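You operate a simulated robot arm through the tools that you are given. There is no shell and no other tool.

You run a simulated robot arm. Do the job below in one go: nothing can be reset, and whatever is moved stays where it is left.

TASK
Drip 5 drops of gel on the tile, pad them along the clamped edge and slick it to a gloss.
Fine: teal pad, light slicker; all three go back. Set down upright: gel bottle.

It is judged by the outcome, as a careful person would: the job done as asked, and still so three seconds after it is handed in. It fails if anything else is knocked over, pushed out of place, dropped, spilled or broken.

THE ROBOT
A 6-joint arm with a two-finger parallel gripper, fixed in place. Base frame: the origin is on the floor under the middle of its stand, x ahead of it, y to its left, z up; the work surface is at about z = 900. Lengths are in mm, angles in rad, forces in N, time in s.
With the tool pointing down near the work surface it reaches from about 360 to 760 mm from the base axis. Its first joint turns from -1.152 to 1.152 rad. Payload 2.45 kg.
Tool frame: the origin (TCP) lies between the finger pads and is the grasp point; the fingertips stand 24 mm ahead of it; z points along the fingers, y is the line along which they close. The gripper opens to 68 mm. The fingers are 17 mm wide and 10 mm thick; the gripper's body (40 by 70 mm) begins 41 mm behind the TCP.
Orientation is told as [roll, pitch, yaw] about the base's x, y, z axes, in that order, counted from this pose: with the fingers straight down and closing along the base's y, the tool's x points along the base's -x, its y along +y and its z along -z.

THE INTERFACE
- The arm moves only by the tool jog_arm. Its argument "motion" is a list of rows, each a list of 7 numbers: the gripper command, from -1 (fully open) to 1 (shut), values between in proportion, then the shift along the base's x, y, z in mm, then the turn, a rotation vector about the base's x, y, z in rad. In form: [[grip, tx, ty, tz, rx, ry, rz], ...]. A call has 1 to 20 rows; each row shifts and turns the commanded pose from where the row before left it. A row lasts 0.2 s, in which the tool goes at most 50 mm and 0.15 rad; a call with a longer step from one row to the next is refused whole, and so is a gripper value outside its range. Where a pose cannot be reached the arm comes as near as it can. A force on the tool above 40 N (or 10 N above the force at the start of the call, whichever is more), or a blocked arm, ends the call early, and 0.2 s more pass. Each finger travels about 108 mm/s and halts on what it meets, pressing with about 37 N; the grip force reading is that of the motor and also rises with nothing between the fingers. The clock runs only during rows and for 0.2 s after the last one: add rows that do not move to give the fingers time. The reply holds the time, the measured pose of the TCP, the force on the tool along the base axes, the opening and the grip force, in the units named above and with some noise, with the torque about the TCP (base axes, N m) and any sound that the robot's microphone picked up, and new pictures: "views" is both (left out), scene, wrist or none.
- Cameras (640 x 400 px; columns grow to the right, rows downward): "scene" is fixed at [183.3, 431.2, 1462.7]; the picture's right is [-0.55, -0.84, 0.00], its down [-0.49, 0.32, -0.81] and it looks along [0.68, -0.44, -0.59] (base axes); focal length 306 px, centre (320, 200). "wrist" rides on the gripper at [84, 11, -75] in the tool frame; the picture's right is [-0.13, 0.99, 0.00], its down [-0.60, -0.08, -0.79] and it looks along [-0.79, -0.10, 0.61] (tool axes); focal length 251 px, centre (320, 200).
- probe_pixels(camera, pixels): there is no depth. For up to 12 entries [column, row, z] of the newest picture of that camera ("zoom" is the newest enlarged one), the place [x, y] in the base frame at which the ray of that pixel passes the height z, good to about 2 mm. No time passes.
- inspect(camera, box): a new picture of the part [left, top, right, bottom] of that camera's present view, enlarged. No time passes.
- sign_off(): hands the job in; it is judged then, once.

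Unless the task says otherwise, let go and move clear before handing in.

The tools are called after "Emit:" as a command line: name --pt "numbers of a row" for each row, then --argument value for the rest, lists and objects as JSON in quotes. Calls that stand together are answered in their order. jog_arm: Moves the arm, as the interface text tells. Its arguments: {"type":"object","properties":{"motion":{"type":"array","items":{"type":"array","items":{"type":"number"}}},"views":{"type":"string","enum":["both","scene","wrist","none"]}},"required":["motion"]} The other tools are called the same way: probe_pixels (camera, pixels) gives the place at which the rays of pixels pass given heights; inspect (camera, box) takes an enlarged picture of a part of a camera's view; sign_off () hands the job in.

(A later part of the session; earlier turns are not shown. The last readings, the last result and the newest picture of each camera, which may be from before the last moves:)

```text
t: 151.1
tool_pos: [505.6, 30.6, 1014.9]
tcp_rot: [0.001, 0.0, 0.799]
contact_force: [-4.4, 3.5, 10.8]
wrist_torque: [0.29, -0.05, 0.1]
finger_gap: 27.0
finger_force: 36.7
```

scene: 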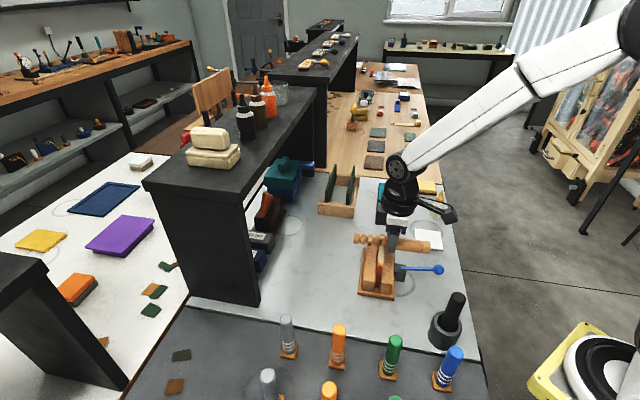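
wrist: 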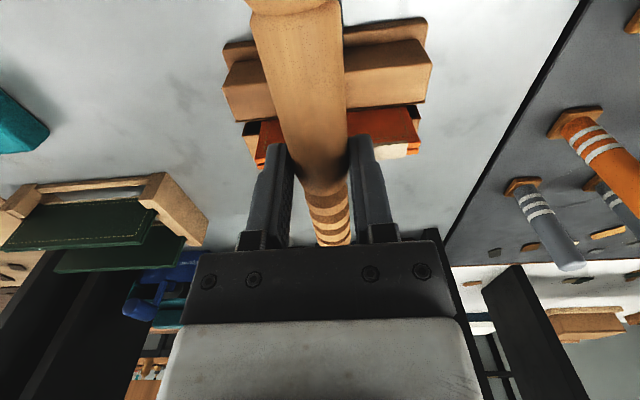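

Smooth sliding with 11 N normal force. Continuing to the far end.

Emit:
jog_arm --pt "0.3 2.1 -2.1 0 0 0 0" --pt "0.3 2.1 -2.1 0 0 0 0" --pt "0.3 2.1 -2.1 0 0 0 0" --pt "0.3 2.1 -2.1 0 0 0 0" --pt "0.3 2.1 -2.1 0 0 0 0" --pt "0.3 2.1 -2.1 0 0 0 0" --pt "0.3 2.1 -2.1 0 0 0 0" --pt "0.3 2.1 -2.1 0 0 0 0" --views "scene"

Emit:
inspect --camera "scene" --box '[365, 220, 405, 270]'

```text
t: 152.9
tool_pos: [523.8, 13.8, 1014.3]
tcp_rot: [0.0, -0.001, 0.797]
contact_force: [-0.2, 0.1, 1.1]
wrist_torque: [0.06, 0.0, 0.04]
finger_gap: 27.0
finger_force: 37.1
```

scene: 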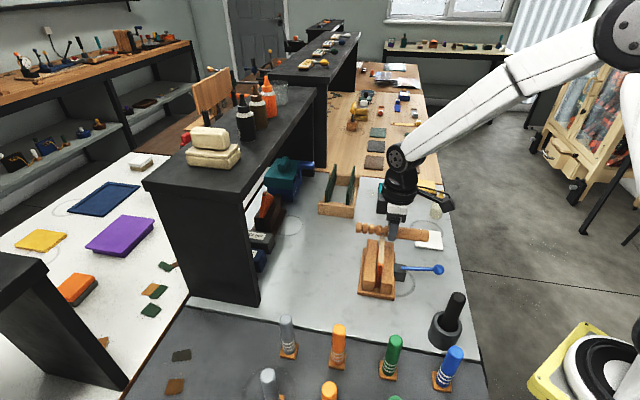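

```text
8.00 times, centred on (385, 245) of scene
```

zoom: 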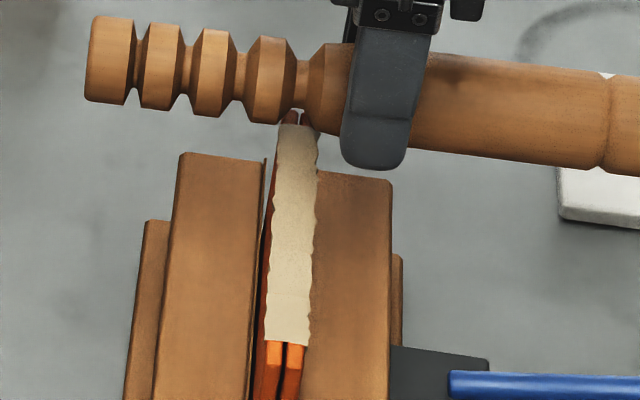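

The slicker is at the far tip where the contact drops off. I'll stroke back the other way toward the near end.

Emit:
jog_arm --pt "0.3 -2.1 2.1 0.3 0 0 0" --pt "0.3 -2.1 2.1 0 0 0 0" --pt "0.3 -2.1 2.1 0 0 0 0" --pt "0.3 -2.1 2.1 0 0 0 0" --pt "0.3 -2.1 2.1 0 0 0 0" --pt "0.3 -2.1 2.1 0 0 0 0" --pt "0.3 -2.1 2.1 0 0 0 0" --pt "0.3 -2.1 2.1 0 0 0 0" --views "none"

Emit:
jog_arm --pt "0.3 -2.1 2.1 0 0 0 0" --pt "0.3 -2.1 2.1 0 0 0 0" --pt "0.3 -2.1 2.1 0 0 0 0" --pt "0.3 -2.1 2.1 0 0 0 0" --pt "0.3 -2.1 2.1 0 0 0 0" --pt "0.3 -2.1 2.1 0 0 0 0" --pt "0.3 -2.1 2.1 0 0 0 0" --pt "0.3 -2.1 2.1 0 0 0 0" --views "none"

```text
t: 154.7
tool_pos: [505.9, 31.8, 1016.2]
tcp_rot: [0.002, -0.001, 0.797]
contact_force: [0.2, 0.1, -0.8]
wrist_torque: [-0.01, -0.04, -0.01]
finger_gap: 26.8
finger_force: 36.8
```

```text
t: 156.5
tool_pos: [489.9, 48.5, 1016.2]
tcp_rot: [0.002, -0.001, 0.799]
contact_force: [1.0, -0.3, 0.1]
wrist_torque: [0.03, 0.0, 0.01]
finger_gap: 26.9
finger_force: 37.3
```

No contact force on the way back, so the slicker is now slightly too high. I'll look at the edge and then lower back into contact.

Emit:
jog_arm --pt "0.3 0 0 -0.7 0 0 0" --pt "0.3 0 0 0 0 0 0" --views "scene"

Emit:
inspect --camera "scene" --box '[365, 225, 405, 275]'

```text
t: 157.1
tool_pos: [489.1, 48.5, 1015.9]
tcp_rot: [0.002, -0.003, 0.797]
contact_force: [0.1, 0.1, -1.2]
wrist_torque: [0.0, -0.02, 0.03]
finger_gap: 26.8
finger_force: 36.2
```

scene: 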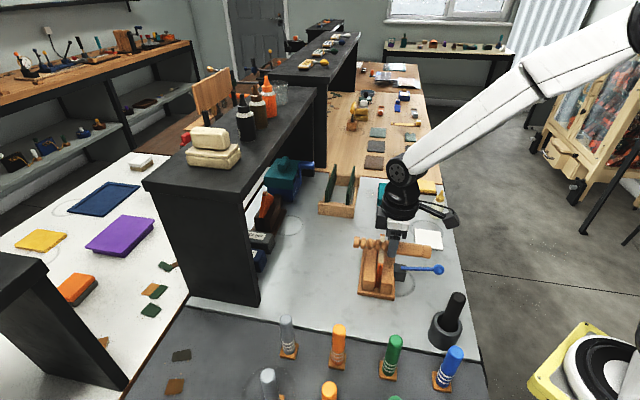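

```text
8.00 times, centred on (385, 250) of scene
```

zoom: 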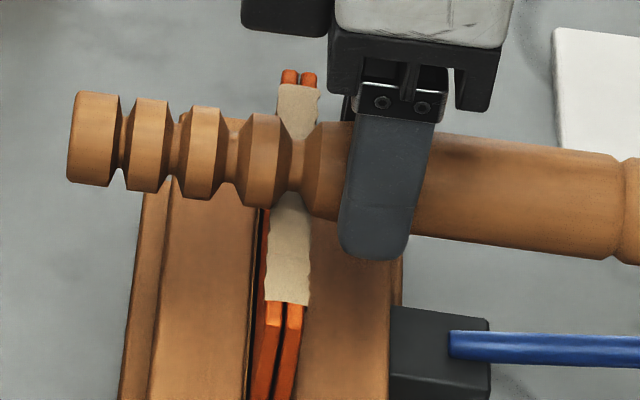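

Still no contact. I'll keep lowering in small steps until the force returns.

Emit:
jog_arm --pt "0.3 0 0 -0.7 0 0 0" --pt "0.3 0 0 0 0 0 0" --views "none"

Emit:
jog_arm --pt "0.3 0 0 -0.7 0 0 0" --pt "0.3 0 0 0 0 0 0" --views "none"

```text
t: 157.7
tool_pos: [489.5, 47.8, 1016.1]
tcp_rot: [0.0, -0.003, 0.796]
contact_force: [0.6, -1.0, 3.1]
wrist_torque: [0.01, -0.06, -0.02]
finger_gap: 26.9
finger_force: 37.3
```

```text
t: 158.3
tool_pos: [489.3, 49.0, 1014.3]
tcp_rot: [0.0, -0.003, 0.8]
contact_force: [-2.5, 2.4, 10.0]
wrist_torque: [0.23, -0.08, 0.14]
finger_gap: 26.9
finger_force: 36.9
```

Contact is 10 N again. Stroking on to the near end.

Emit:
jog_arm --pt "0.3 -2.1 2.1 0 0 0 0" --pt "0.3 -2.1 2.1 0 0 0 0" --pt "0.3 -2.1 2.1 0 0 0 0" --pt "0.3 -2.1 2.1 0 0 0 0" --pt "0.3 -2.1 2.1 0 0 0 0" --pt "0.3 -2.1 2.1 0 0 0 0" --pt "0.3 -2.1 2.1 0 0 0 0" --pt "0.3 -2.1 2.1 0 0 0 0" --views "scene"

Emit:
inspect --camera "scene" --box '[365, 225, 405, 275]'

```text
t: 160.1
tool_pos: [473.2, 65.2, 1014.6]
tcp_rot: [0.002, -0.003, 0.798]
contact_force: [2.8, -3.7, 10.5]
wrist_torque: [0.06, -0.25, -0.12]
finger_gap: 27.1
finger_force: 37.0
```

scene: 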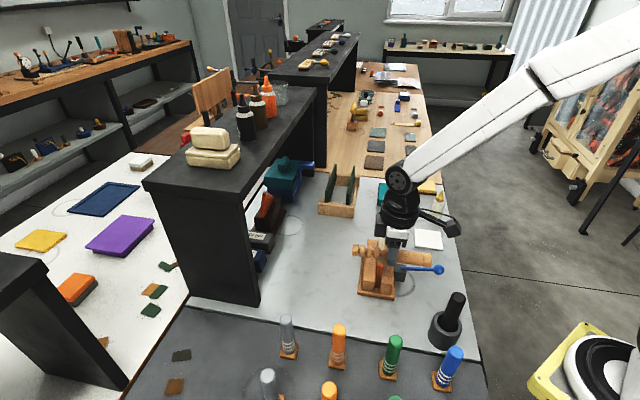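

```text
8.00 times, centred on (385, 250) of scene
```

zoom: 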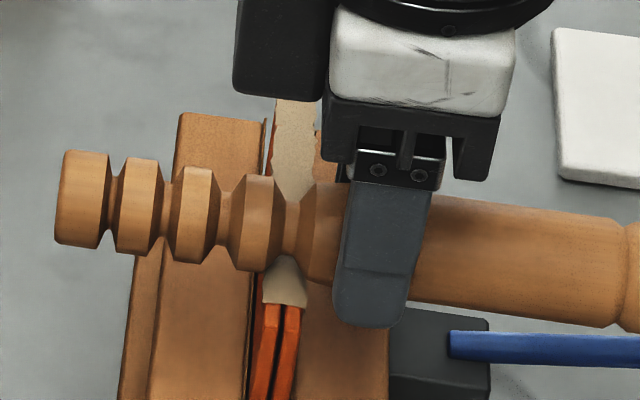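

The slicker works at 10 N near the near end. I'll finish the last 5 mm and then stroke forward again.

Emit:
jog_arm --pt "0.3 -2.1 2.1 0 0 0 0" --pt "0.3 -1.6 1.6 0 0 0 0" --pt "0.3 2.1 -2.1 0 0 0 0" --pt "0.3 2.5 -2.5 0 0 0 0" --pt "0.3 2.5 -2.5 0 0 0 0" --pt "0.3 2.5 -2.5 0 0 0 0" --pt "0.3 2.5 -2.5 0 0 0 0" --pt "0.3 2.5 -2.5 0 0 0 0" --pt "0.3 2.5 -2.5 0 0 0 0" --pt "0.3 2.5 -2.5 0 0 0 0" --views "scene"

Emit:
inspect --camera "scene" --box '[365, 225, 405, 275]'

```text
t: 162.3
tool_pos: [489.7, 49.6, 1014.9]
tcp_rot: [0.001, -0.003, 0.798]
contact_force: [-7.0, 7.9, 23.3]
wrist_torque: [0.54, -0.1, 0.2]
finger_gap: 26.9
finger_force: 37.0
```

scene: 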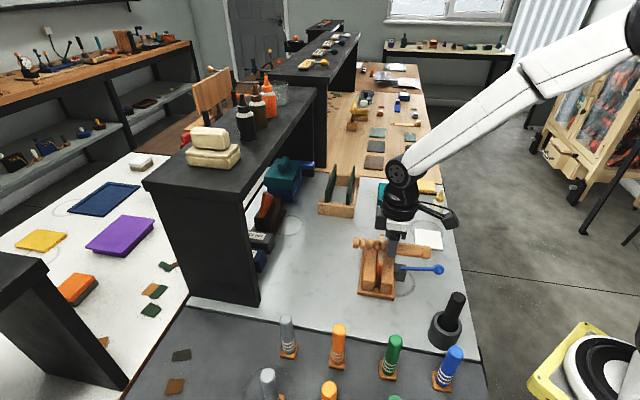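

```text
8.00 times, centred on (385, 250) of scene
```

zoom: 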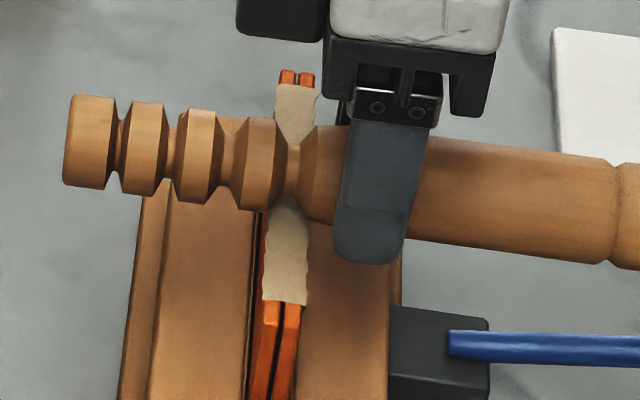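

The force rose to 23 N, so I'll ease 0.5 mm and keep stroking to the far end. The part already stroked looks smoother and browner.

Emit:
jog_arm --pt "0.3 2.1 -2.1 0.5 0 0 0" --pt "0.3 2.5 -2.5 0 0 0 0" --pt "0.3 2.5 -2.5 0 0 0 0" --pt "0.3 2.5 -2.5 0 0 0 0" --pt "0.3 2.5 -2.5 0 0 0 0" --views "none"

Emit:
jog_arm --pt "0.3 2.5 -2.5 0 0 0 0" --pt "0.3 2.5 -2.5 0 0 0 0" --pt "0.3 2.5 -2.5 0 0 0 0" --pt "0.3 2.5 -2.5 0 0 0 0" --pt "0.3 2.5 -2.5 0 0 0 0" --pt "0.3 2.5 -2.5 0 0 0 0" --pt "0.3 2.1 -2.1 0 0 0 0" --views "scene"

Emit:
inspect --camera "scene" --box '[365, 225, 405, 275]'

```text
t: 163.5
tool_pos: [501.3, 34.9, 1013.7]
tcp_rot: [0.002, -0.001, 0.798]
contact_force: [-6.0, 4.8, 16.9]
wrist_torque: [0.42, -0.09, 0.16]
finger_gap: 26.8
finger_force: 36.5
```

```text
t: 165.1
tool_pos: [517.7, 19.7, 1015.0]
tcp_rot: [0.001, -0.001, 0.8]
contact_force: [-1.4, -0.4, 0.0]
wrist_torque: [0.01, 0.03, 0.03]
finger_gap: 27.2
finger_force: 36.8
```

scene: 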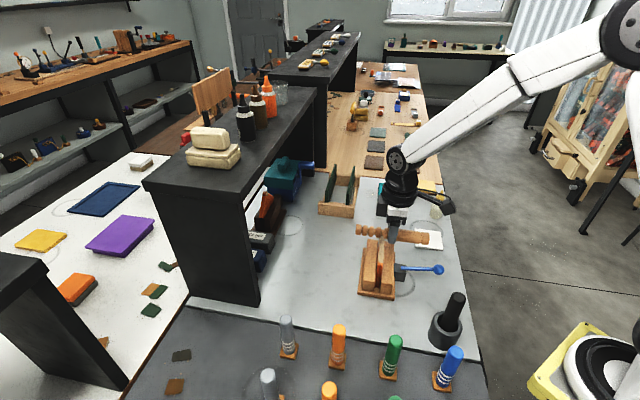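

```text
8.00 times, centred on (385, 250) of scene
```

zoom: 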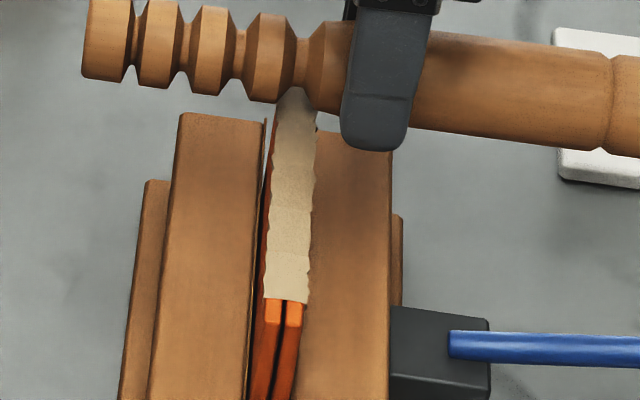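

The edge now looks more even and darker. At this far end the contact has gone, so I'll lower into contact again and stroke back.

Emit:
jog_arm --pt "0.3 0 0 -0.7 0 0 0" --pt "0.3 0 0 0 0 0 0" --views "none"

Emit:
jog_arm --pt "0.3 0 0 -0.6 0 0 0" --pt "0.3 0 0 0 0 0 0" --views "none"

```text
t: 165.7
tool_pos: [517.7, 20.6, 1013.8]
tcp_rot: [0.003, -0.001, 0.797]
contact_force: [-1.0, 1.4, -0.1]
wrist_torque: [-0.03, 0.0, -0.04]
finger_gap: 27.0
finger_force: 37.6
```

```text
t: 166.3
tool_pos: [517.6, 19.6, 1014.7]
tcp_rot: [0.001, -0.001, 0.798]
contact_force: [-0.1, 0.3, 0.8]
wrist_torque: [0.01, -0.01, 0.01]
finger_gap: 26.8
finger_force: 37.1
```

Emit:
jog_arm --pt "0.3 0 0 -0.6 0 0 0" --pt "0.3 0 0 0 0 0 0" --views "none"

Emit:
jog_arm --pt "0.3 0 0 -0.4 0 0 0" --pt "0.3 0 0 0 0 0 0" --views "none"

```text
t: 166.9
tool_pos: [517.6, 20.3, 1013.1]
tcp_rot: [-0.001, -0.003, 0.796]
contact_force: [-0.7, 1.1, 8.2]
wrist_torque: [0.15, -0.09, 0.0]
finger_gap: 27.0
finger_force: 37.5
```

```text
t: 167.5
tool_pos: [517.8, 19.0, 1013.8]
tcp_rot: [0.0, -0.003, 0.799]
contact_force: [-0.5, 0.1, 17.1]
wrist_torque: [0.25, -0.17, 0.0]
finger_gap: 27.1
finger_force: 36.9
```

Contact is 17 N here. I'll ease slightly and stroke back to the near end, checking the force partway.

Emit:
jog_arm --pt "0.3 -2.1 2.1 0.3 0 0 0" --pt "0.3 -2.5 2.5 0 0 0 0" --pt "0.3 -2.5 2.5 0 0 0 0" --pt "0.3 -2.5 2.5 0 0 0 0" --pt "0.3 -2.5 2.5 0 0 0 0" --pt "0.3 -2.5 2.5 0 0 0 0" --views "none"

Emit:
jog_arm --pt "0.3 -2.5 2.5 0 0 0 0" --pt "0.3 -2.5 2.5 0 0 0 0" --pt "0.3 -2.5 2.5 0 0 0 0" --pt "0.3 -2.5 2.5 0 0 0 0" --pt "0.3 -2.5 2.5 0 0 0 0" --pt "0.3 -2.5 2.5 0 0 0 0" --pt "0.3 -2.5 2.5 0 0 0 0" --views "none"

```text
t: 168.9
tool_pos: [503.6, 33.5, 1013.5]
tcp_rot: [0.0, -0.003, 0.799]
contact_force: [5.8, -3.7, 16.5]
wrist_torque: [0.06, -0.37, -0.13]
finger_gap: 26.8
finger_force: 36.9
```

```text
t: 170.5
tool_pos: [487.6, 51.9, 1013.8]
tcp_rot: [0.0, -0.004, 0.799]
contact_force: [6.1, -6.2, 21.3]
wrist_torque: [0.07, -0.46, -0.17]
finger_gap: 26.6
finger_force: 36.9
```

Good steady contact (16–21 N). Continuing to the near end with slightly less pressure.

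Emit:
jog_arm --pt "0.3 -2.5 2.5 0.3 0 0 0" --pt "0.3 -2.5 2.5 0 0 0 0" --pt "0.3 -2.5 2.5 0 0 0 0" --pt "0.3 -2.5 2.5 0 0 0 0" --pt "0.3 -2.5 2.5 0 0 0 0" --pt "0.3 -2.5 2.5 0 0 0 0" --pt "0.3 -2.1 2.1 0 0 0 0" --views "scene"

Emit:
inspect --camera "scene" --box '[365, 225, 405, 275]'

```text
t: 172.1
tool_pos: [469.2, 69.9, 1013.5]
tcp_rot: [0.0, -0.003, 0.799]
contact_force: [2.7, -6.7, 19.9]
wrist_torque: [0.04, -0.3, -0.09]
finger_gap: 27.1
finger_force: 36.7
```

scene: 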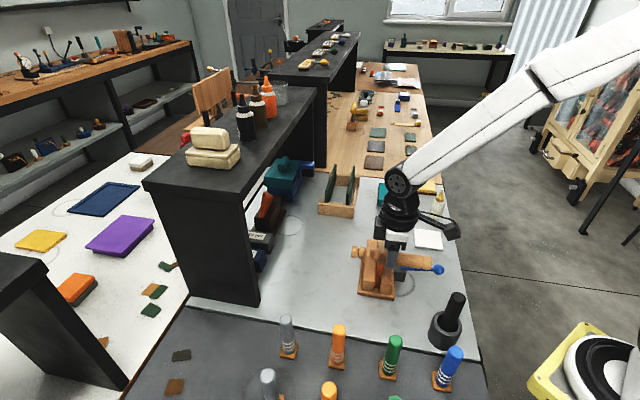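

```text
8.00 times, centred on (385, 250) of scene
```

zoom: 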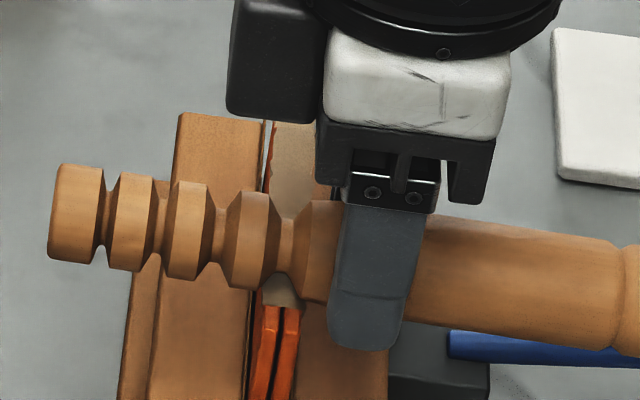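

The stroked edge is getting darker and smoother. I'll keep going with another forward stroke.

Emit:
jog_arm --pt "0.3 2.1 -2.1 0.3 0 0 0" --pt "0.3 2.5 -2.5 0 0 0 0" --pt "0.3 2.5 -2.5 0 0 0 0" --pt "0.3 2.5 -2.5 0 0 0 0" --pt "0.3 2.5 -2.5 0 0 0 0" --pt "0.3 2.5 -2.5 0 0 0 0" --pt "0.3 2.5 -2.5 0 0 0 0" --views "none"

Emit:
jog_arm --pt "0.3 2.5 -2.5 0 0 0 0" --pt "0.3 2.5 -2.5 0 0 0 0" --pt "0.3 2.5 -2.5 0 0 0 0" --pt "0.3 2.5 -2.5 0 0 0 0" --pt "0.3 2.5 -2.5 0 0 0 0" --pt "0.3 2.5 -2.5 0 0 0 0" --pt "0.3 2.5 -2.5 0 0 0 0" --views "none"

```text
t: 173.7
tool_pos: [485.0, 51.4, 1013.7]
tcp_rot: [0.002, -0.003, 0.798]
contact_force: [-3.8, 4.0, 13.6]
wrist_torque: [0.32, -0.07, 0.11]
finger_gap: 27.2
finger_force: 36.9
```

```text
t: 175.3
tool_pos: [502.4, 34.1, 1012.8]
tcp_rot: [0.001, -0.005, 0.797]
contact_force: [-5.0, 4.9, 18.8]
wrist_torque: [0.4, -0.08, 0.14]
finger_gap: 27.0
finger_force: 36.6
```

Good contact all along (14–19 N). I'll finish the forward stroke and look.

Emit:
jog_arm --pt "0.3 2.5 -2.5 0 0 0 0" --pt "0.3 2.5 -2.5 0 0 0 0" --pt "0.3 2.5 -2.5 0 0 0 0" --pt "0.3 2.5 -2.5 0 0 0 0" --pt "0.3 2.5 -2.5 0 0 0 0" --pt "0.3 2.5 -2.5 0 0 0 0" --views "scene"

Emit:
inspect --camera "scene" --box '[365, 225, 405, 275]'

```text
t: 176.7
tool_pos: [518.0, 20.4, 1012.5]
tcp_rot: [-0.001, -0.002, 0.799]
contact_force: [-7.8, 6.5, 25.6]
wrist_torque: [0.49, -0.11, 0.19]
finger_gap: 27.1
finger_force: 37.1
```

scene: 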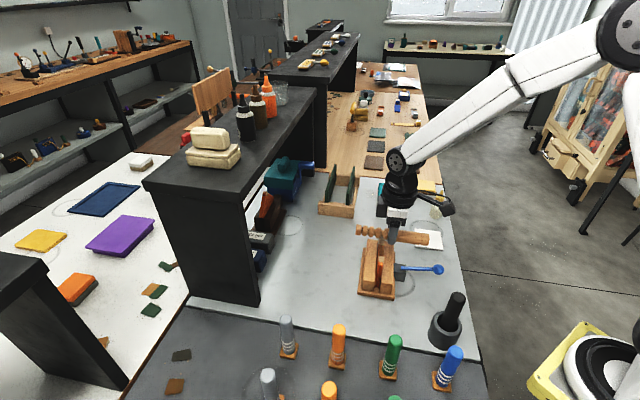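

```text
8.00 times, centred on (385, 250) of scene
```

zoom: 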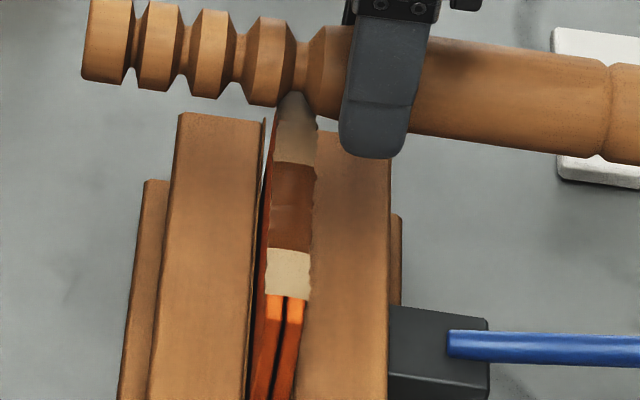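

Clear progress: the middle of the edge has turned rich brown, the far part is darkening, and the near-end piece (zoom (288,273)) is still pale. I'll stroke back and give the near end extra attention.

Emit:
jog_arm --pt "0.3 -2.1 2.1 0.4 0 0 0" --pt "0.3 -2.5 2.5 0 0 0 0" --pt "0.3 -2.5 2.5 0 0 0 0" --pt "0.3 -2.5 2.5 0 0 0 0" --pt "0.3 -2.5 2.5 0 0 0 0" --pt "0.3 -2.5 2.5 0 0 0 0" --pt "0.3 -2.5 2.5 0 0 0 0" --views "none"

Emit:
jog_arm --pt "0.3 -2.5 2.5 0 0 0 0" --pt "0.3 -2.5 2.5 0 0 0 0" --pt "0.3 -2.5 2.5 0 0 0 0" --pt "0.3 -2.5 2.5 0 0 0 0" --pt "0.3 -2.5 2.5 0 0 0 0" --pt "0.3 -2.5 2.5 0 0 0 0" --pt "0.3 -2.5 2.5 0 0 0 0" --views "none"

```text
t: 178.3
tool_pos: [500.6, 36.3, 1013.5]
tcp_rot: [0.004, -0.001, 0.799]
contact_force: [1.3, -2.0, 3.5]
wrist_torque: [-0.01, -0.06, -0.04]
finger_gap: 26.9
finger_force: 36.8
```

```text
t: 179.9
tool_pos: [484.2, 53.1, 1014.1]
tcp_rot: [0.002, -0.001, 0.798]
contact_force: [0.7, -0.3, -1.0]
wrist_torque: [-0.04, 0.0, -0.02]
finger_gap: 26.9
finger_force: 37.2
```

Contact faded since the brown section has sunk a little as it smooths. I'll lower 0.6 mm and stroke over the near end.

Emit:
jog_arm --pt "0.3 -1 1 -0.6 0 0 0" --pt "0.3 -2.1 2.1 0 0 0 0" --pt "0.3 -2.1 2.1 0 0 0 0" --pt "0.3 -2.1 2.1 0 0 0 0" --pt "0.3 -2.1 2.1 0 0 0 0" --views "none"

Emit:
jog_arm --pt "0.3 -2.1 2.1 0 0 0 0" --pt "0.3 -2.1 2.1 0 0 0 0" --pt "0.3 -1.5 1.5 0 0 0 0" --views "scene"

Emit:
inspect --camera "scene" --box '[365, 225, 405, 275]'

```text
t: 181.1
tool_pos: [474.4, 63.0, 1012.5]
tcp_rot: [-0.002, -0.001, 0.799]
contact_force: [2.6, -2.9, 8.6]
wrist_torque: [0.02, -0.14, -0.02]
finger_gap: 27.0
finger_force: 36.7
```

```text
t: 181.9
tool_pos: [468.4, 67.5, 1011.6]
tcp_rot: [0.002, -0.002, 0.8]
contact_force: [2.9, -2.6, 8.3]
wrist_torque: [0.06, -0.23, -0.07]
finger_gap: 26.9
finger_force: 36.5
```

scene: 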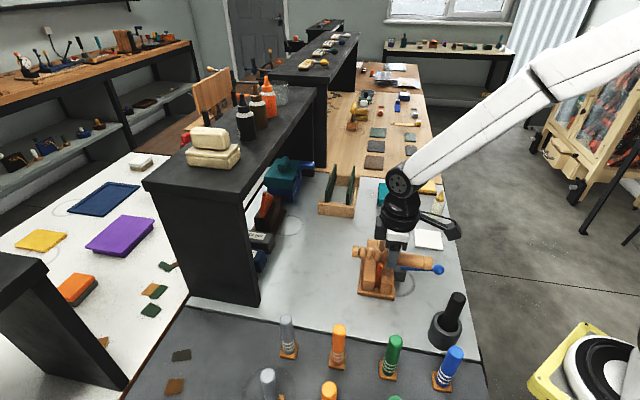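

```text
8.00 times, centred on (385, 250) of scene
```

zoom: 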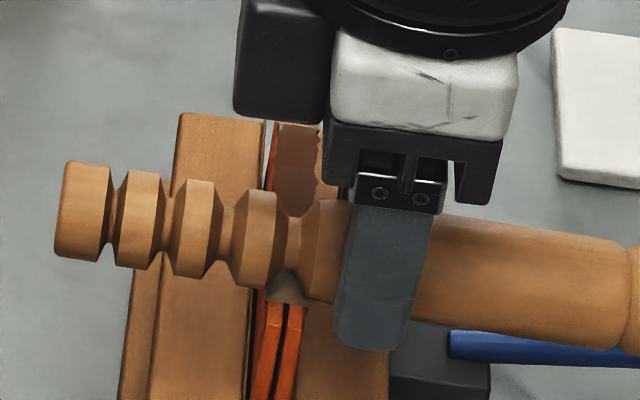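

The middle is now brown further along. I'll do short back-and-forth strokes on the near-end section with a touch more pressure.

Emit:
jog_arm --pt "0.3 2.1 -2.1 -0.2 0 0 0" --pt "0.3 2.1 -2.1 0 0 0 0" --pt "0.3 2.1 -2.1 0 0 0 0" --pt "0.3 2.1 -2.1 0 0 0 0" --pt "0.3 2.1 -2.1 0 0 0 0" --pt "0.3 -2.1 2.1 0 0 0 0" --pt "0.3 -2.1 2.1 0 0 0 0" --pt "0.3 -2.1 2.1 0 0 0 0" --pt "0.3 -2.1 2.1 0 0 0 0" --pt "0.3 -2.1 2.1 0 0 0 0" --pt "0.3 -1.5 1.5 0 0 0 0" --views "none"

Emit:
jog_arm --pt "0.3 2.1 -2.1 0 0 0 0" --pt "0.3 2.1 -2.1 0 0 0 0" --pt "0.3 2.1 -2.1 0 0 0 0" --pt "0.3 2.1 -2.1 0 0 0 0" --pt "0.3 2.1 -2.1 0 0 0 0" --pt "0.3 -2.1 2.1 0 0 0 0" --pt "0.3 -2.1 2.1 0 0 0 0" --pt "0.3 -2.1 2.1 0 0 0 0" --pt "0.3 -2.1 2.1 0 0 0 0" --pt "0.3 -2.1 2.1 0 0 0 0" --views "none"

```text
t: 184.3
tool_pos: [466.9, 70.4, 1012.4]
tcp_rot: [0.001, 0.001, 0.8]
contact_force: [1.5, -2.1, 3.9]
wrist_torque: [0.01, -0.08, -0.03]
finger_gap: 27.1
finger_force: 37.6
```

```text
t: 186.5
tool_pos: [467.6, 69.9, 1012.7]
tcp_rot: [0.0, -0.002, 0.8]
contact_force: [2.8, -1.3, 6.9]
wrist_torque: [0.01, -0.15, -0.05]
finger_gap: 27.2
finger_force: 36.5
```

Now a full forward stroke with slightly more pressure, then a look at the near end.

Emit:
jog_arm --pt "0.3 2.1 -2.1 -0.4 0 0 0" --pt "0.3 2.5 -2.5 0 0 0 0" --pt "0.3 2.5 -2.5 0 0 0 0" --pt "0.3 2.5 -2.5 0 0 0 0" --pt "0.3 2.5 -2.5 0 0 0 0" --pt "0.3 2.5 -2.5 0 0 0 0" --pt "0.3 2.5 -2.5 0 0 0 0" --views "none"

Emit:
jog_arm --pt "0.3 2.5 -2.5 0 0 0 0" --pt "0.3 2.5 -2.5 0 0 0 0" --pt "0.3 2.5 -2.5 0 0 0 0" --pt "0.3 2.5 -2.5 0 0 0 0" --pt "0.3 2.5 -2.5 0 0 0 0" --views "scene"

Emit:
inspect --camera "scene" --box '[365, 225, 405, 275]'

```text
t: 188.1
tool_pos: [485.1, 53.6, 1011.2]
tcp_rot: [0.002, -0.003, 0.8]
contact_force: [-5.9, 5.5, 17.2]
wrist_torque: [0.39, -0.06, 0.13]
finger_gap: 27.1
finger_force: 37.3
```

```text
t: 189.3
tool_pos: [498.5, 40.7, 1013.1]
tcp_rot: [0.0, -0.002, 0.798]
contact_force: [-5.6, 5.5, 18.3]
wrist_torque: [0.33, -0.07, 0.14]
finger_gap: 26.8
finger_force: 37.0
```

scene: 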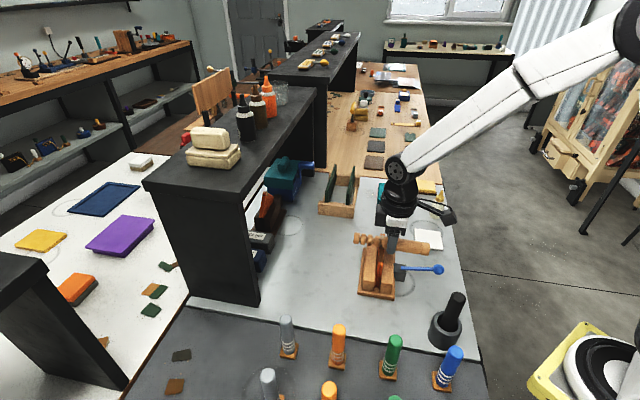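

```text
8.00 times, centred on (385, 250) of scene
```

zoom: 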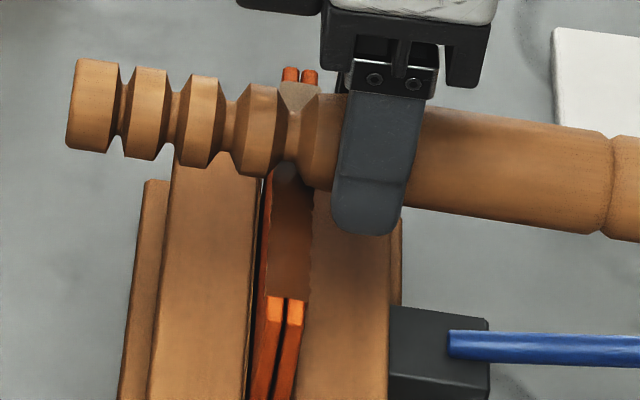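

The near end has turned brown too. The far end (zoom (298,93)) is still paler, so I'll continue there.

Emit:
jog_arm --pt "0.3 2.5 -2.5 0 0 0 0" --pt "0.3 2.5 -2.5 0 0 0 0" --pt "0.3 2.5 -2.5 0 0 0 0" --pt "0.3 2.5 -2.5 0 0 0 0" --pt "0.3 2.5 -2.5 0 0 0 0" --pt "0.3 2.5 -2.5 0 0 0 0" --views "none"

Emit:
jog_arm --pt "0.3 2.1 -2.1 0 0 0 0" --pt "0.3 -2.1 2.1 0 0 0 0" --pt "0.3 -2.1 2.1 0 0 0 0" --pt "0.3 -2.1 2.1 0 0 0 0" --pt "0.3 -2.1 2.1 0 0 0 0" --pt "0.3 -2.1 2.1 0 0 0 0" --pt "0.3 -2.1 2.1 0 0 0 0" --views "scene"

Emit:
inspect --camera "scene" --box '[365, 225, 405, 275]'

```text
t: 190.7
tool_pos: [512.3, 24.7, 1010.8]
tcp_rot: [0.001, -0.001, 0.797]
contact_force: [-4.2, 4.1, 14.9]
wrist_torque: [0.31, -0.06, 0.05]
finger_gap: 27.2
finger_force: 36.8
```

```text
t: 192.3
tool_pos: [503.1, 36.7, 1011.6]
tcp_rot: [-0.001, -0.003, 0.797]
contact_force: [2.5, -3.4, 9.2]
wrist_torque: [0.01, -0.19, -0.07]
finger_gap: 27.0
finger_force: 37.1
```

scene: 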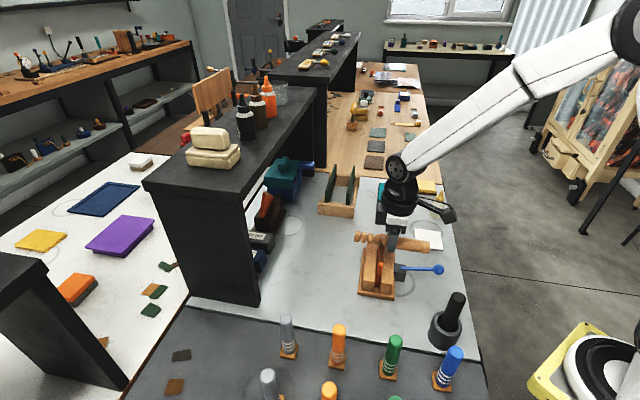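

```text
8.00 times, centred on (385, 250) of scene
```

zoom: 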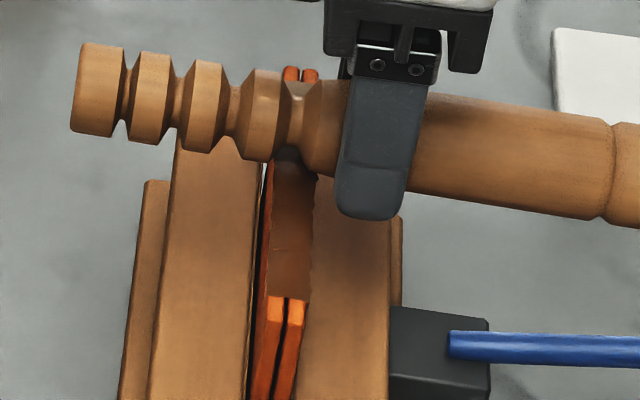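

The far end is darkening too. A few more strokes over the far half.

Emit:
jog_arm --pt "0.3 2.1 -2.1 0 0 0 0" --pt "0.3 2.5 -2.5 0 0 0 0" --pt "0.3 2.5 -2.5 0 0 0 0" --pt "0.3 2.5 -2.5 0 0 0 0" --pt "0.3 2.5 -2.5 0 0 0 0" --pt "0.3 2.5 -2.5 0 0 0 0" --pt "0.3 2.5 -2.5 0 0 0 0" --pt "0.3 2.5 -2.5 0 0 0 0" --views "scene"

Emit:
inspect --camera "scene" --box '[365, 225, 405, 275]'

```text
t: 194.1
tool_pos: [520.9, 16.6, 1012.0]
tcp_rot: [0.001, -0.001, 0.797]
contact_force: [-0.2, 0.9, 2.2]
wrist_torque: [0.08, 0.02, 0.04]
finger_gap: 27.2
finger_force: 36.9
```

scene: 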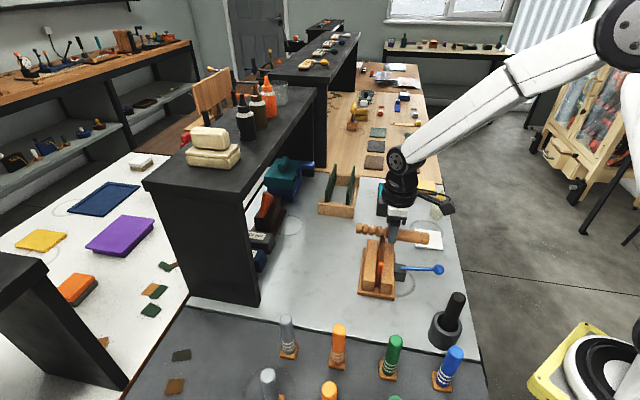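

```text
8.00 times, centred on (385, 250) of scene
```

zoom: 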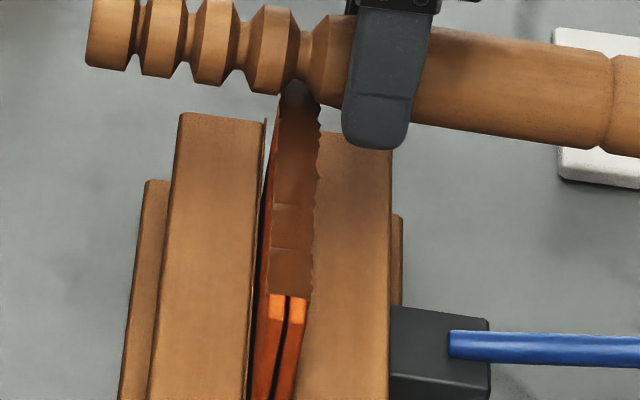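

Nearly the whole edge is brown now. I'll lift the slicker clear and inspect the full edge.

Emit:
jog_arm --pt "0.3 0 0 3 0 0 0" --pt "0.3 0 0 15 0 0 0" --pt "0.3 0 0 30 0 0 0" --pt "0.3 20 -25 20 0 0 0" --pt "0.3 20 -30 0 0 0 0" --pt "0.3 0 0 0 0 0 0" --views "both"

Emit:
inspect --camera "scene" --box '[365, 225, 405, 275]'

Emit:
inspect --camera "scene" --box '[374, 230, 390, 266]'

```text
t: 195.5
tool_pos: [563.3, -36.9, 1078.8]
tcp_rot: [0.001, -0.001, 0.799]
contact_force: [0.6, -0.4, -0.8]
wrist_torque: [0.03, 0.03, -0.03]
finger_gap: 26.8
finger_force: 37.2
```

scene: 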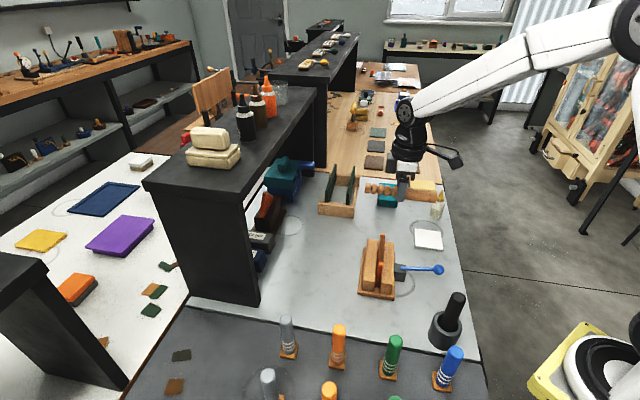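
wrist: 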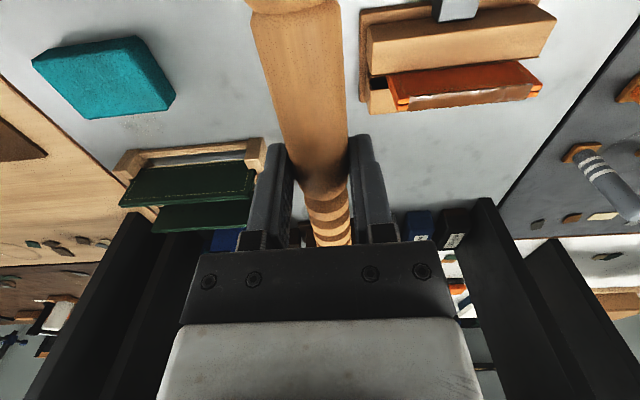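

```text
8.00 times, centred on (385, 250) of scene
```

zoom: 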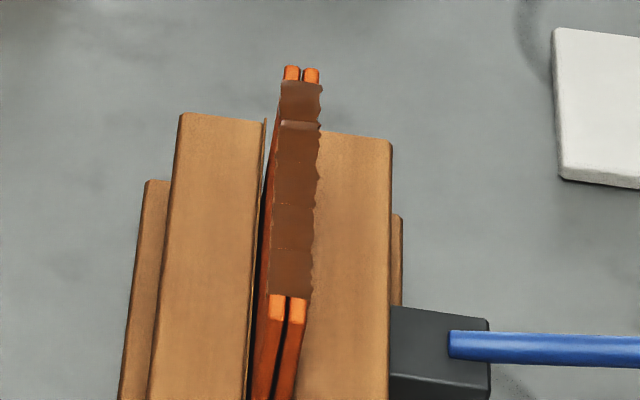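

```text
11.11 times, centred on (382, 248) of scene
```

zoom: 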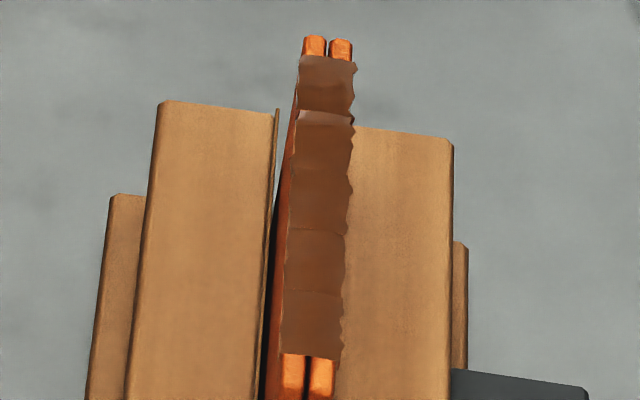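

All five stretches are now uniformly brown, with a specular glint at zoom (322,117). I'll verify the gloss from the wrist camera too.

Emit:
inspect --camera "wrist" --box '[370, 40, 560, 130]'

```text
3.37 times, centred on (465, 85) of wrist
```

zoom: 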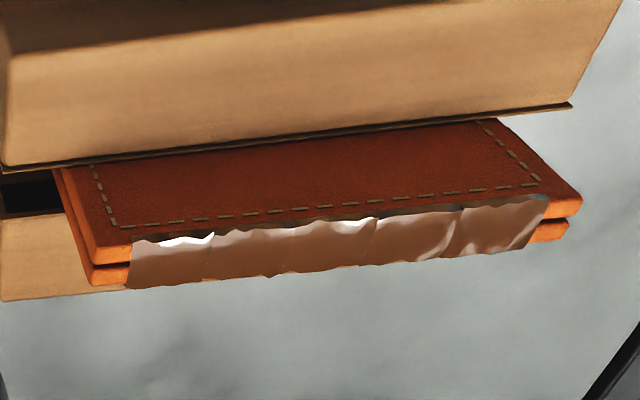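

The edge has clear glossy reflections along its whole length. The slicking is done, so I'll check how the slicker sits in the grip before returning it.

Emit:
inspect --camera "scene" --box '[350, 140, 460, 240]'

```text
4.00 times, centred on (405, 190) of scene
```

zoom: 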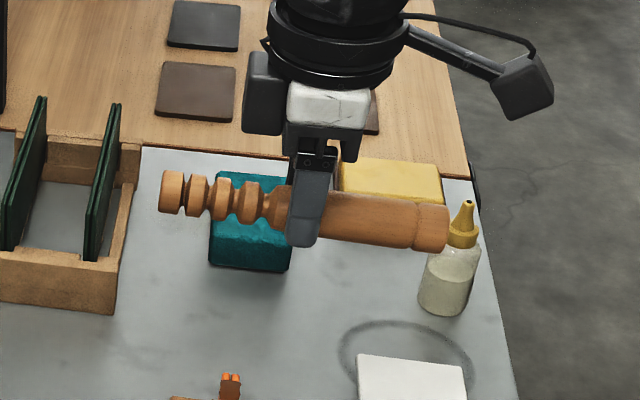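

The slicker still sits level in the grip. I'll carry it back above its original place and lower to z≈960.

Emit:
jog_arm --pt "0.3 20 6 0 0 0 0" --pt "0.3 38 11 0 0 0 0" --pt "0.3 29 9 0 0 0 0" --pt "0.3 0 0 -30 0 0 0" --pt "0.3 0 0 -40 0 0 0" --pt "0.3 0 0 -30 0 0 0" --pt "0.3 0 0 -15 0 0 0" --pt "0.3 0 0 0 0 0 0" --views "both"

Emit:
inspect --camera "scene" --box '[320, 180, 410, 250]'

```text
t: 197.3
tool_pos: [648.3, -12.2, 966.0]
tcp_rot: [0.002, -0.002, 0.798]
contact_force: [0.7, -0.7, 0.4]
wrist_torque: [0.0, 0.0, 0.0]
finger_gap: 27.2
finger_force: 37.1
```

scene: 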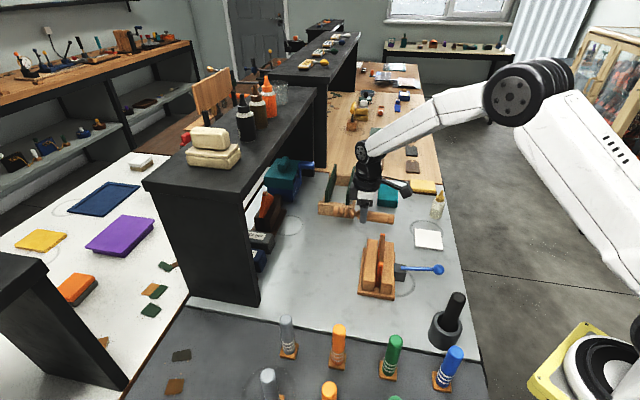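
wrist: 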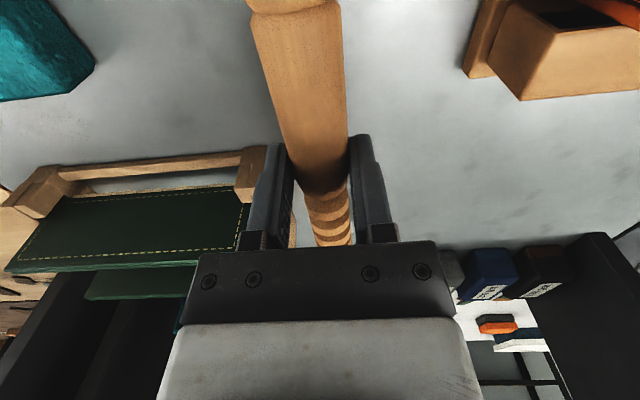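

```text
5.71 times, centred on (365, 215) of scene
```

zoom: 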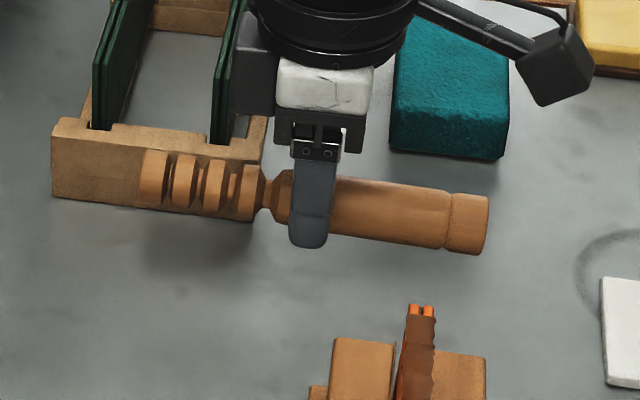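

I'm over the original place. I'll correct by (+1.9,+1) and lower to about 6 mm above the bench.

Emit:
jog_arm --pt "0.3 1.9 1 -14 0 0 0" --pt "0.3 0 0 -10 0 0 0" --pt "0.3 0 0 -7 0 0 0" --pt "0.3 0 0 0 0 0 0" --views "none"

Emit:
jog_arm --pt "0.3 0 0 -2 0 0 0" --pt "0.3 0 0 0 0 0 0" --views "scene"

Emit:
inspect --camera "scene" --box '[320, 190, 410, 250]'

```text
t: 198.3
tool_pos: [649.5, -11.6, 934.7]
tcp_rot: [0.001, -0.003, 0.799]
contact_force: [1.0, 0.1, -0.7]
wrist_torque: [-0.01, -0.01, 0.0]
finger_gap: 27.1
finger_force: 36.7
```

```text
t: 198.9
tool_pos: [650.1, -11.5, 931.9]
tcp_rot: [0.003, -0.001, 0.796]
contact_force: [0.3, -0.7, -1.1]
wrist_torque: [-0.01, 0.02, 0.0]
finger_gap: 26.7
finger_force: 36.6
```

scene: 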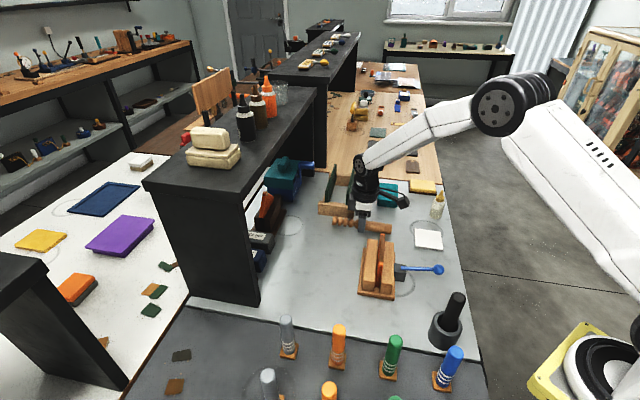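

```text
6.67 times, centred on (365, 220) of scene
```

zoom: 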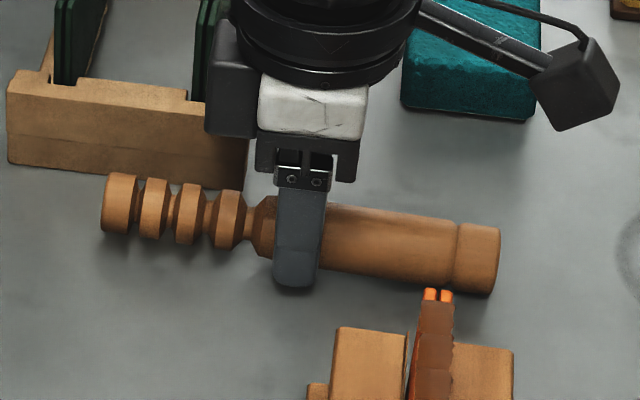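

The slicker is just above the bench in its old place. I'll lower in 1 mm steps until it touches.

Emit:
jog_arm --pt "0.3 0 0 -1 0 0 0" --pt "0.3 0 0 0 0 0 0" --views "none"

Emit:
jog_arm --pt "0.3 0 0 -1 0 0 0" --pt "0.3 0 0 0 0 0 0" --views "none"

Emit:
jog_arm --pt "0.3 0 0 -0.8 0 0 0" --pt "0.3 0 0 0 0 0 0" --views "none"

```text
t: 199.5
tool_pos: [650.0, -11.7, 931.9]
tcp_rot: [0.001, 0.0, 0.798]
contact_force: [-1.7, 0.1, 6.1]
wrist_torque: [-0.37, 0.38, -0.11]
finger_gap: 27.0
finger_force: 36.6
```

```text
t: 200.1
tool_pos: [649.5, -12.2, 930.1]
tcp_rot: [-0.001, -0.004, 0.8]
contact_force: [-1.1, -1.3, 12.5]
wrist_torque: [-0.81, 0.78, 0.04]
finger_gap: 26.9
finger_force: 37.1
```

```text
t: 200.7
tool_pos: [649.5, -11.6, 930.1]
tcp_rot: [0.0, -0.005, 0.799]
contact_force: [3.9, 1.8, 13.7]
wrist_torque: [-0.79, 0.65, 0.14]
finger_gap: 27.1
finger_force: 37.3
```

The handle end touches first and the slicker is pivoting level in the grip. I'll lower about another millimetre so it settles flat before release.

Emit:
jog_arm --pt "0.3 0 0 -0.7 0 0 0" --pt "0.3 0 0 0 0 0 0" --views "none"

Emit:
jog_arm --pt "0.3 0 0 -0.6 0 0 0" --pt "0.3 0 0 0 0 0 0" --views "scene"

Emit:
inspect --camera "scene" --box '[320, 190, 410, 250]'

```text
t: 201.3
tool_pos: [648.5, -10.8, 928.2]
tcp_rot: [0.001, -0.002, 0.798]
contact_force: [3.4, 3.6, 13.7]
wrist_torque: [-0.72, 0.68, 0.04]
finger_gap: 26.7
finger_force: 37.4
```

```text
t: 201.9
tool_pos: [648.2, -11.8, 928.0]
tcp_rot: [0.001, -0.002, 0.798]
contact_force: [-4.8, 2.5, 19.8]
wrist_torque: [-0.11, 0.29, 0.06]
finger_gap: 27.0
finger_force: 36.8
```

scene: 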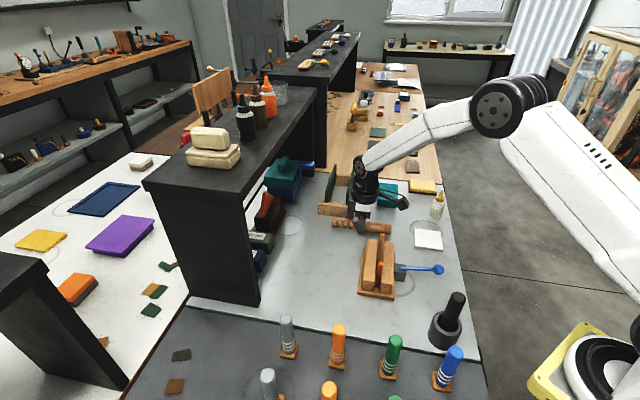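

```text
6.67 times, centred on (365, 220) of scene
```

zoom: 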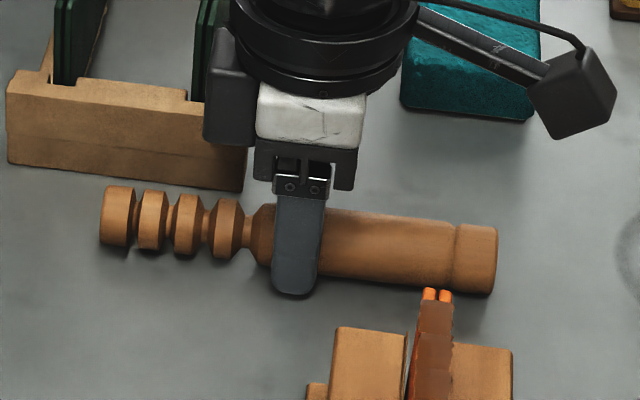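

The slicker is now flat on the bench (the torque has dropped). I'll open slowly so it doesn't roll.

Emit:
jog_arm --pt "0.22 0 0 0.4 0 0 0" --pt "0.17 0 0 0 0 0 0" --pt "0.12 0 0 0 0 0 0" --pt "0.05 0 0 0 0 0 0" --pt "-0.1 0 0 0 0 0 0" --pt "-0.25 0 0 0 0 0 0" --pt "-0.35 0 0 0 0 0 0" --pt "-0.35 0 0 0 0 0 0" --views "both"

Emit:
inspect --camera "scene" --box '[320, 190, 410, 250]'

```text
t: 203.7
tool_pos: [650.4, -11.8, 927.9]
tcp_rot: [0.0, -0.001, 0.798]
contact_force: [0.0, -0.9, 0.2]
wrist_torque: [-0.02, -0.01, 0.03]
finger_gap: 45.8
finger_force: 0.1
```

scene: 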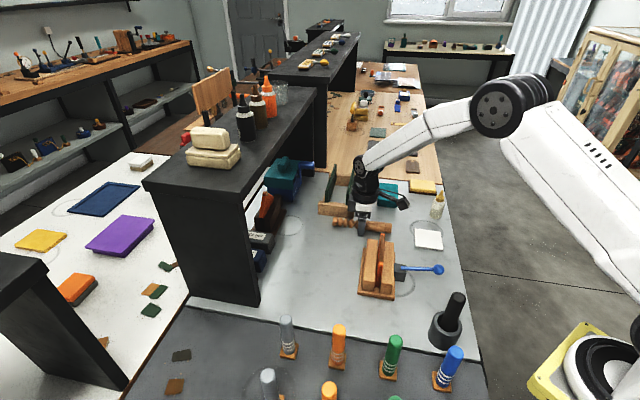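
wrist: 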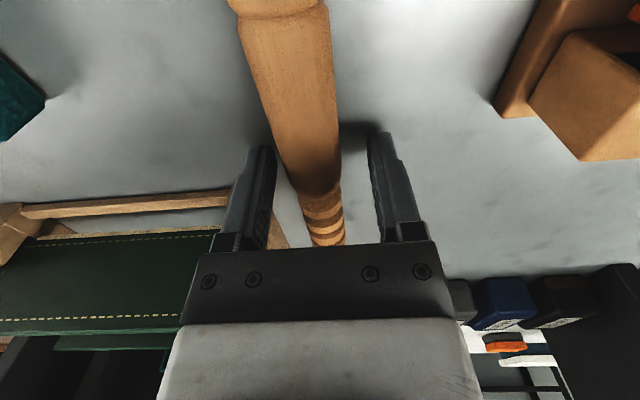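

```text
6.67 times, centred on (365, 220) of scene
```

zoom: 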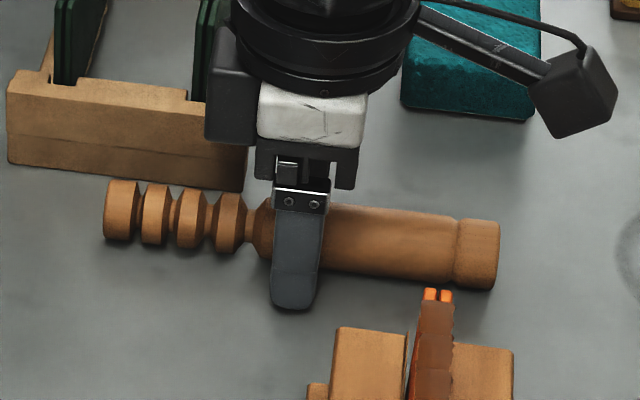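

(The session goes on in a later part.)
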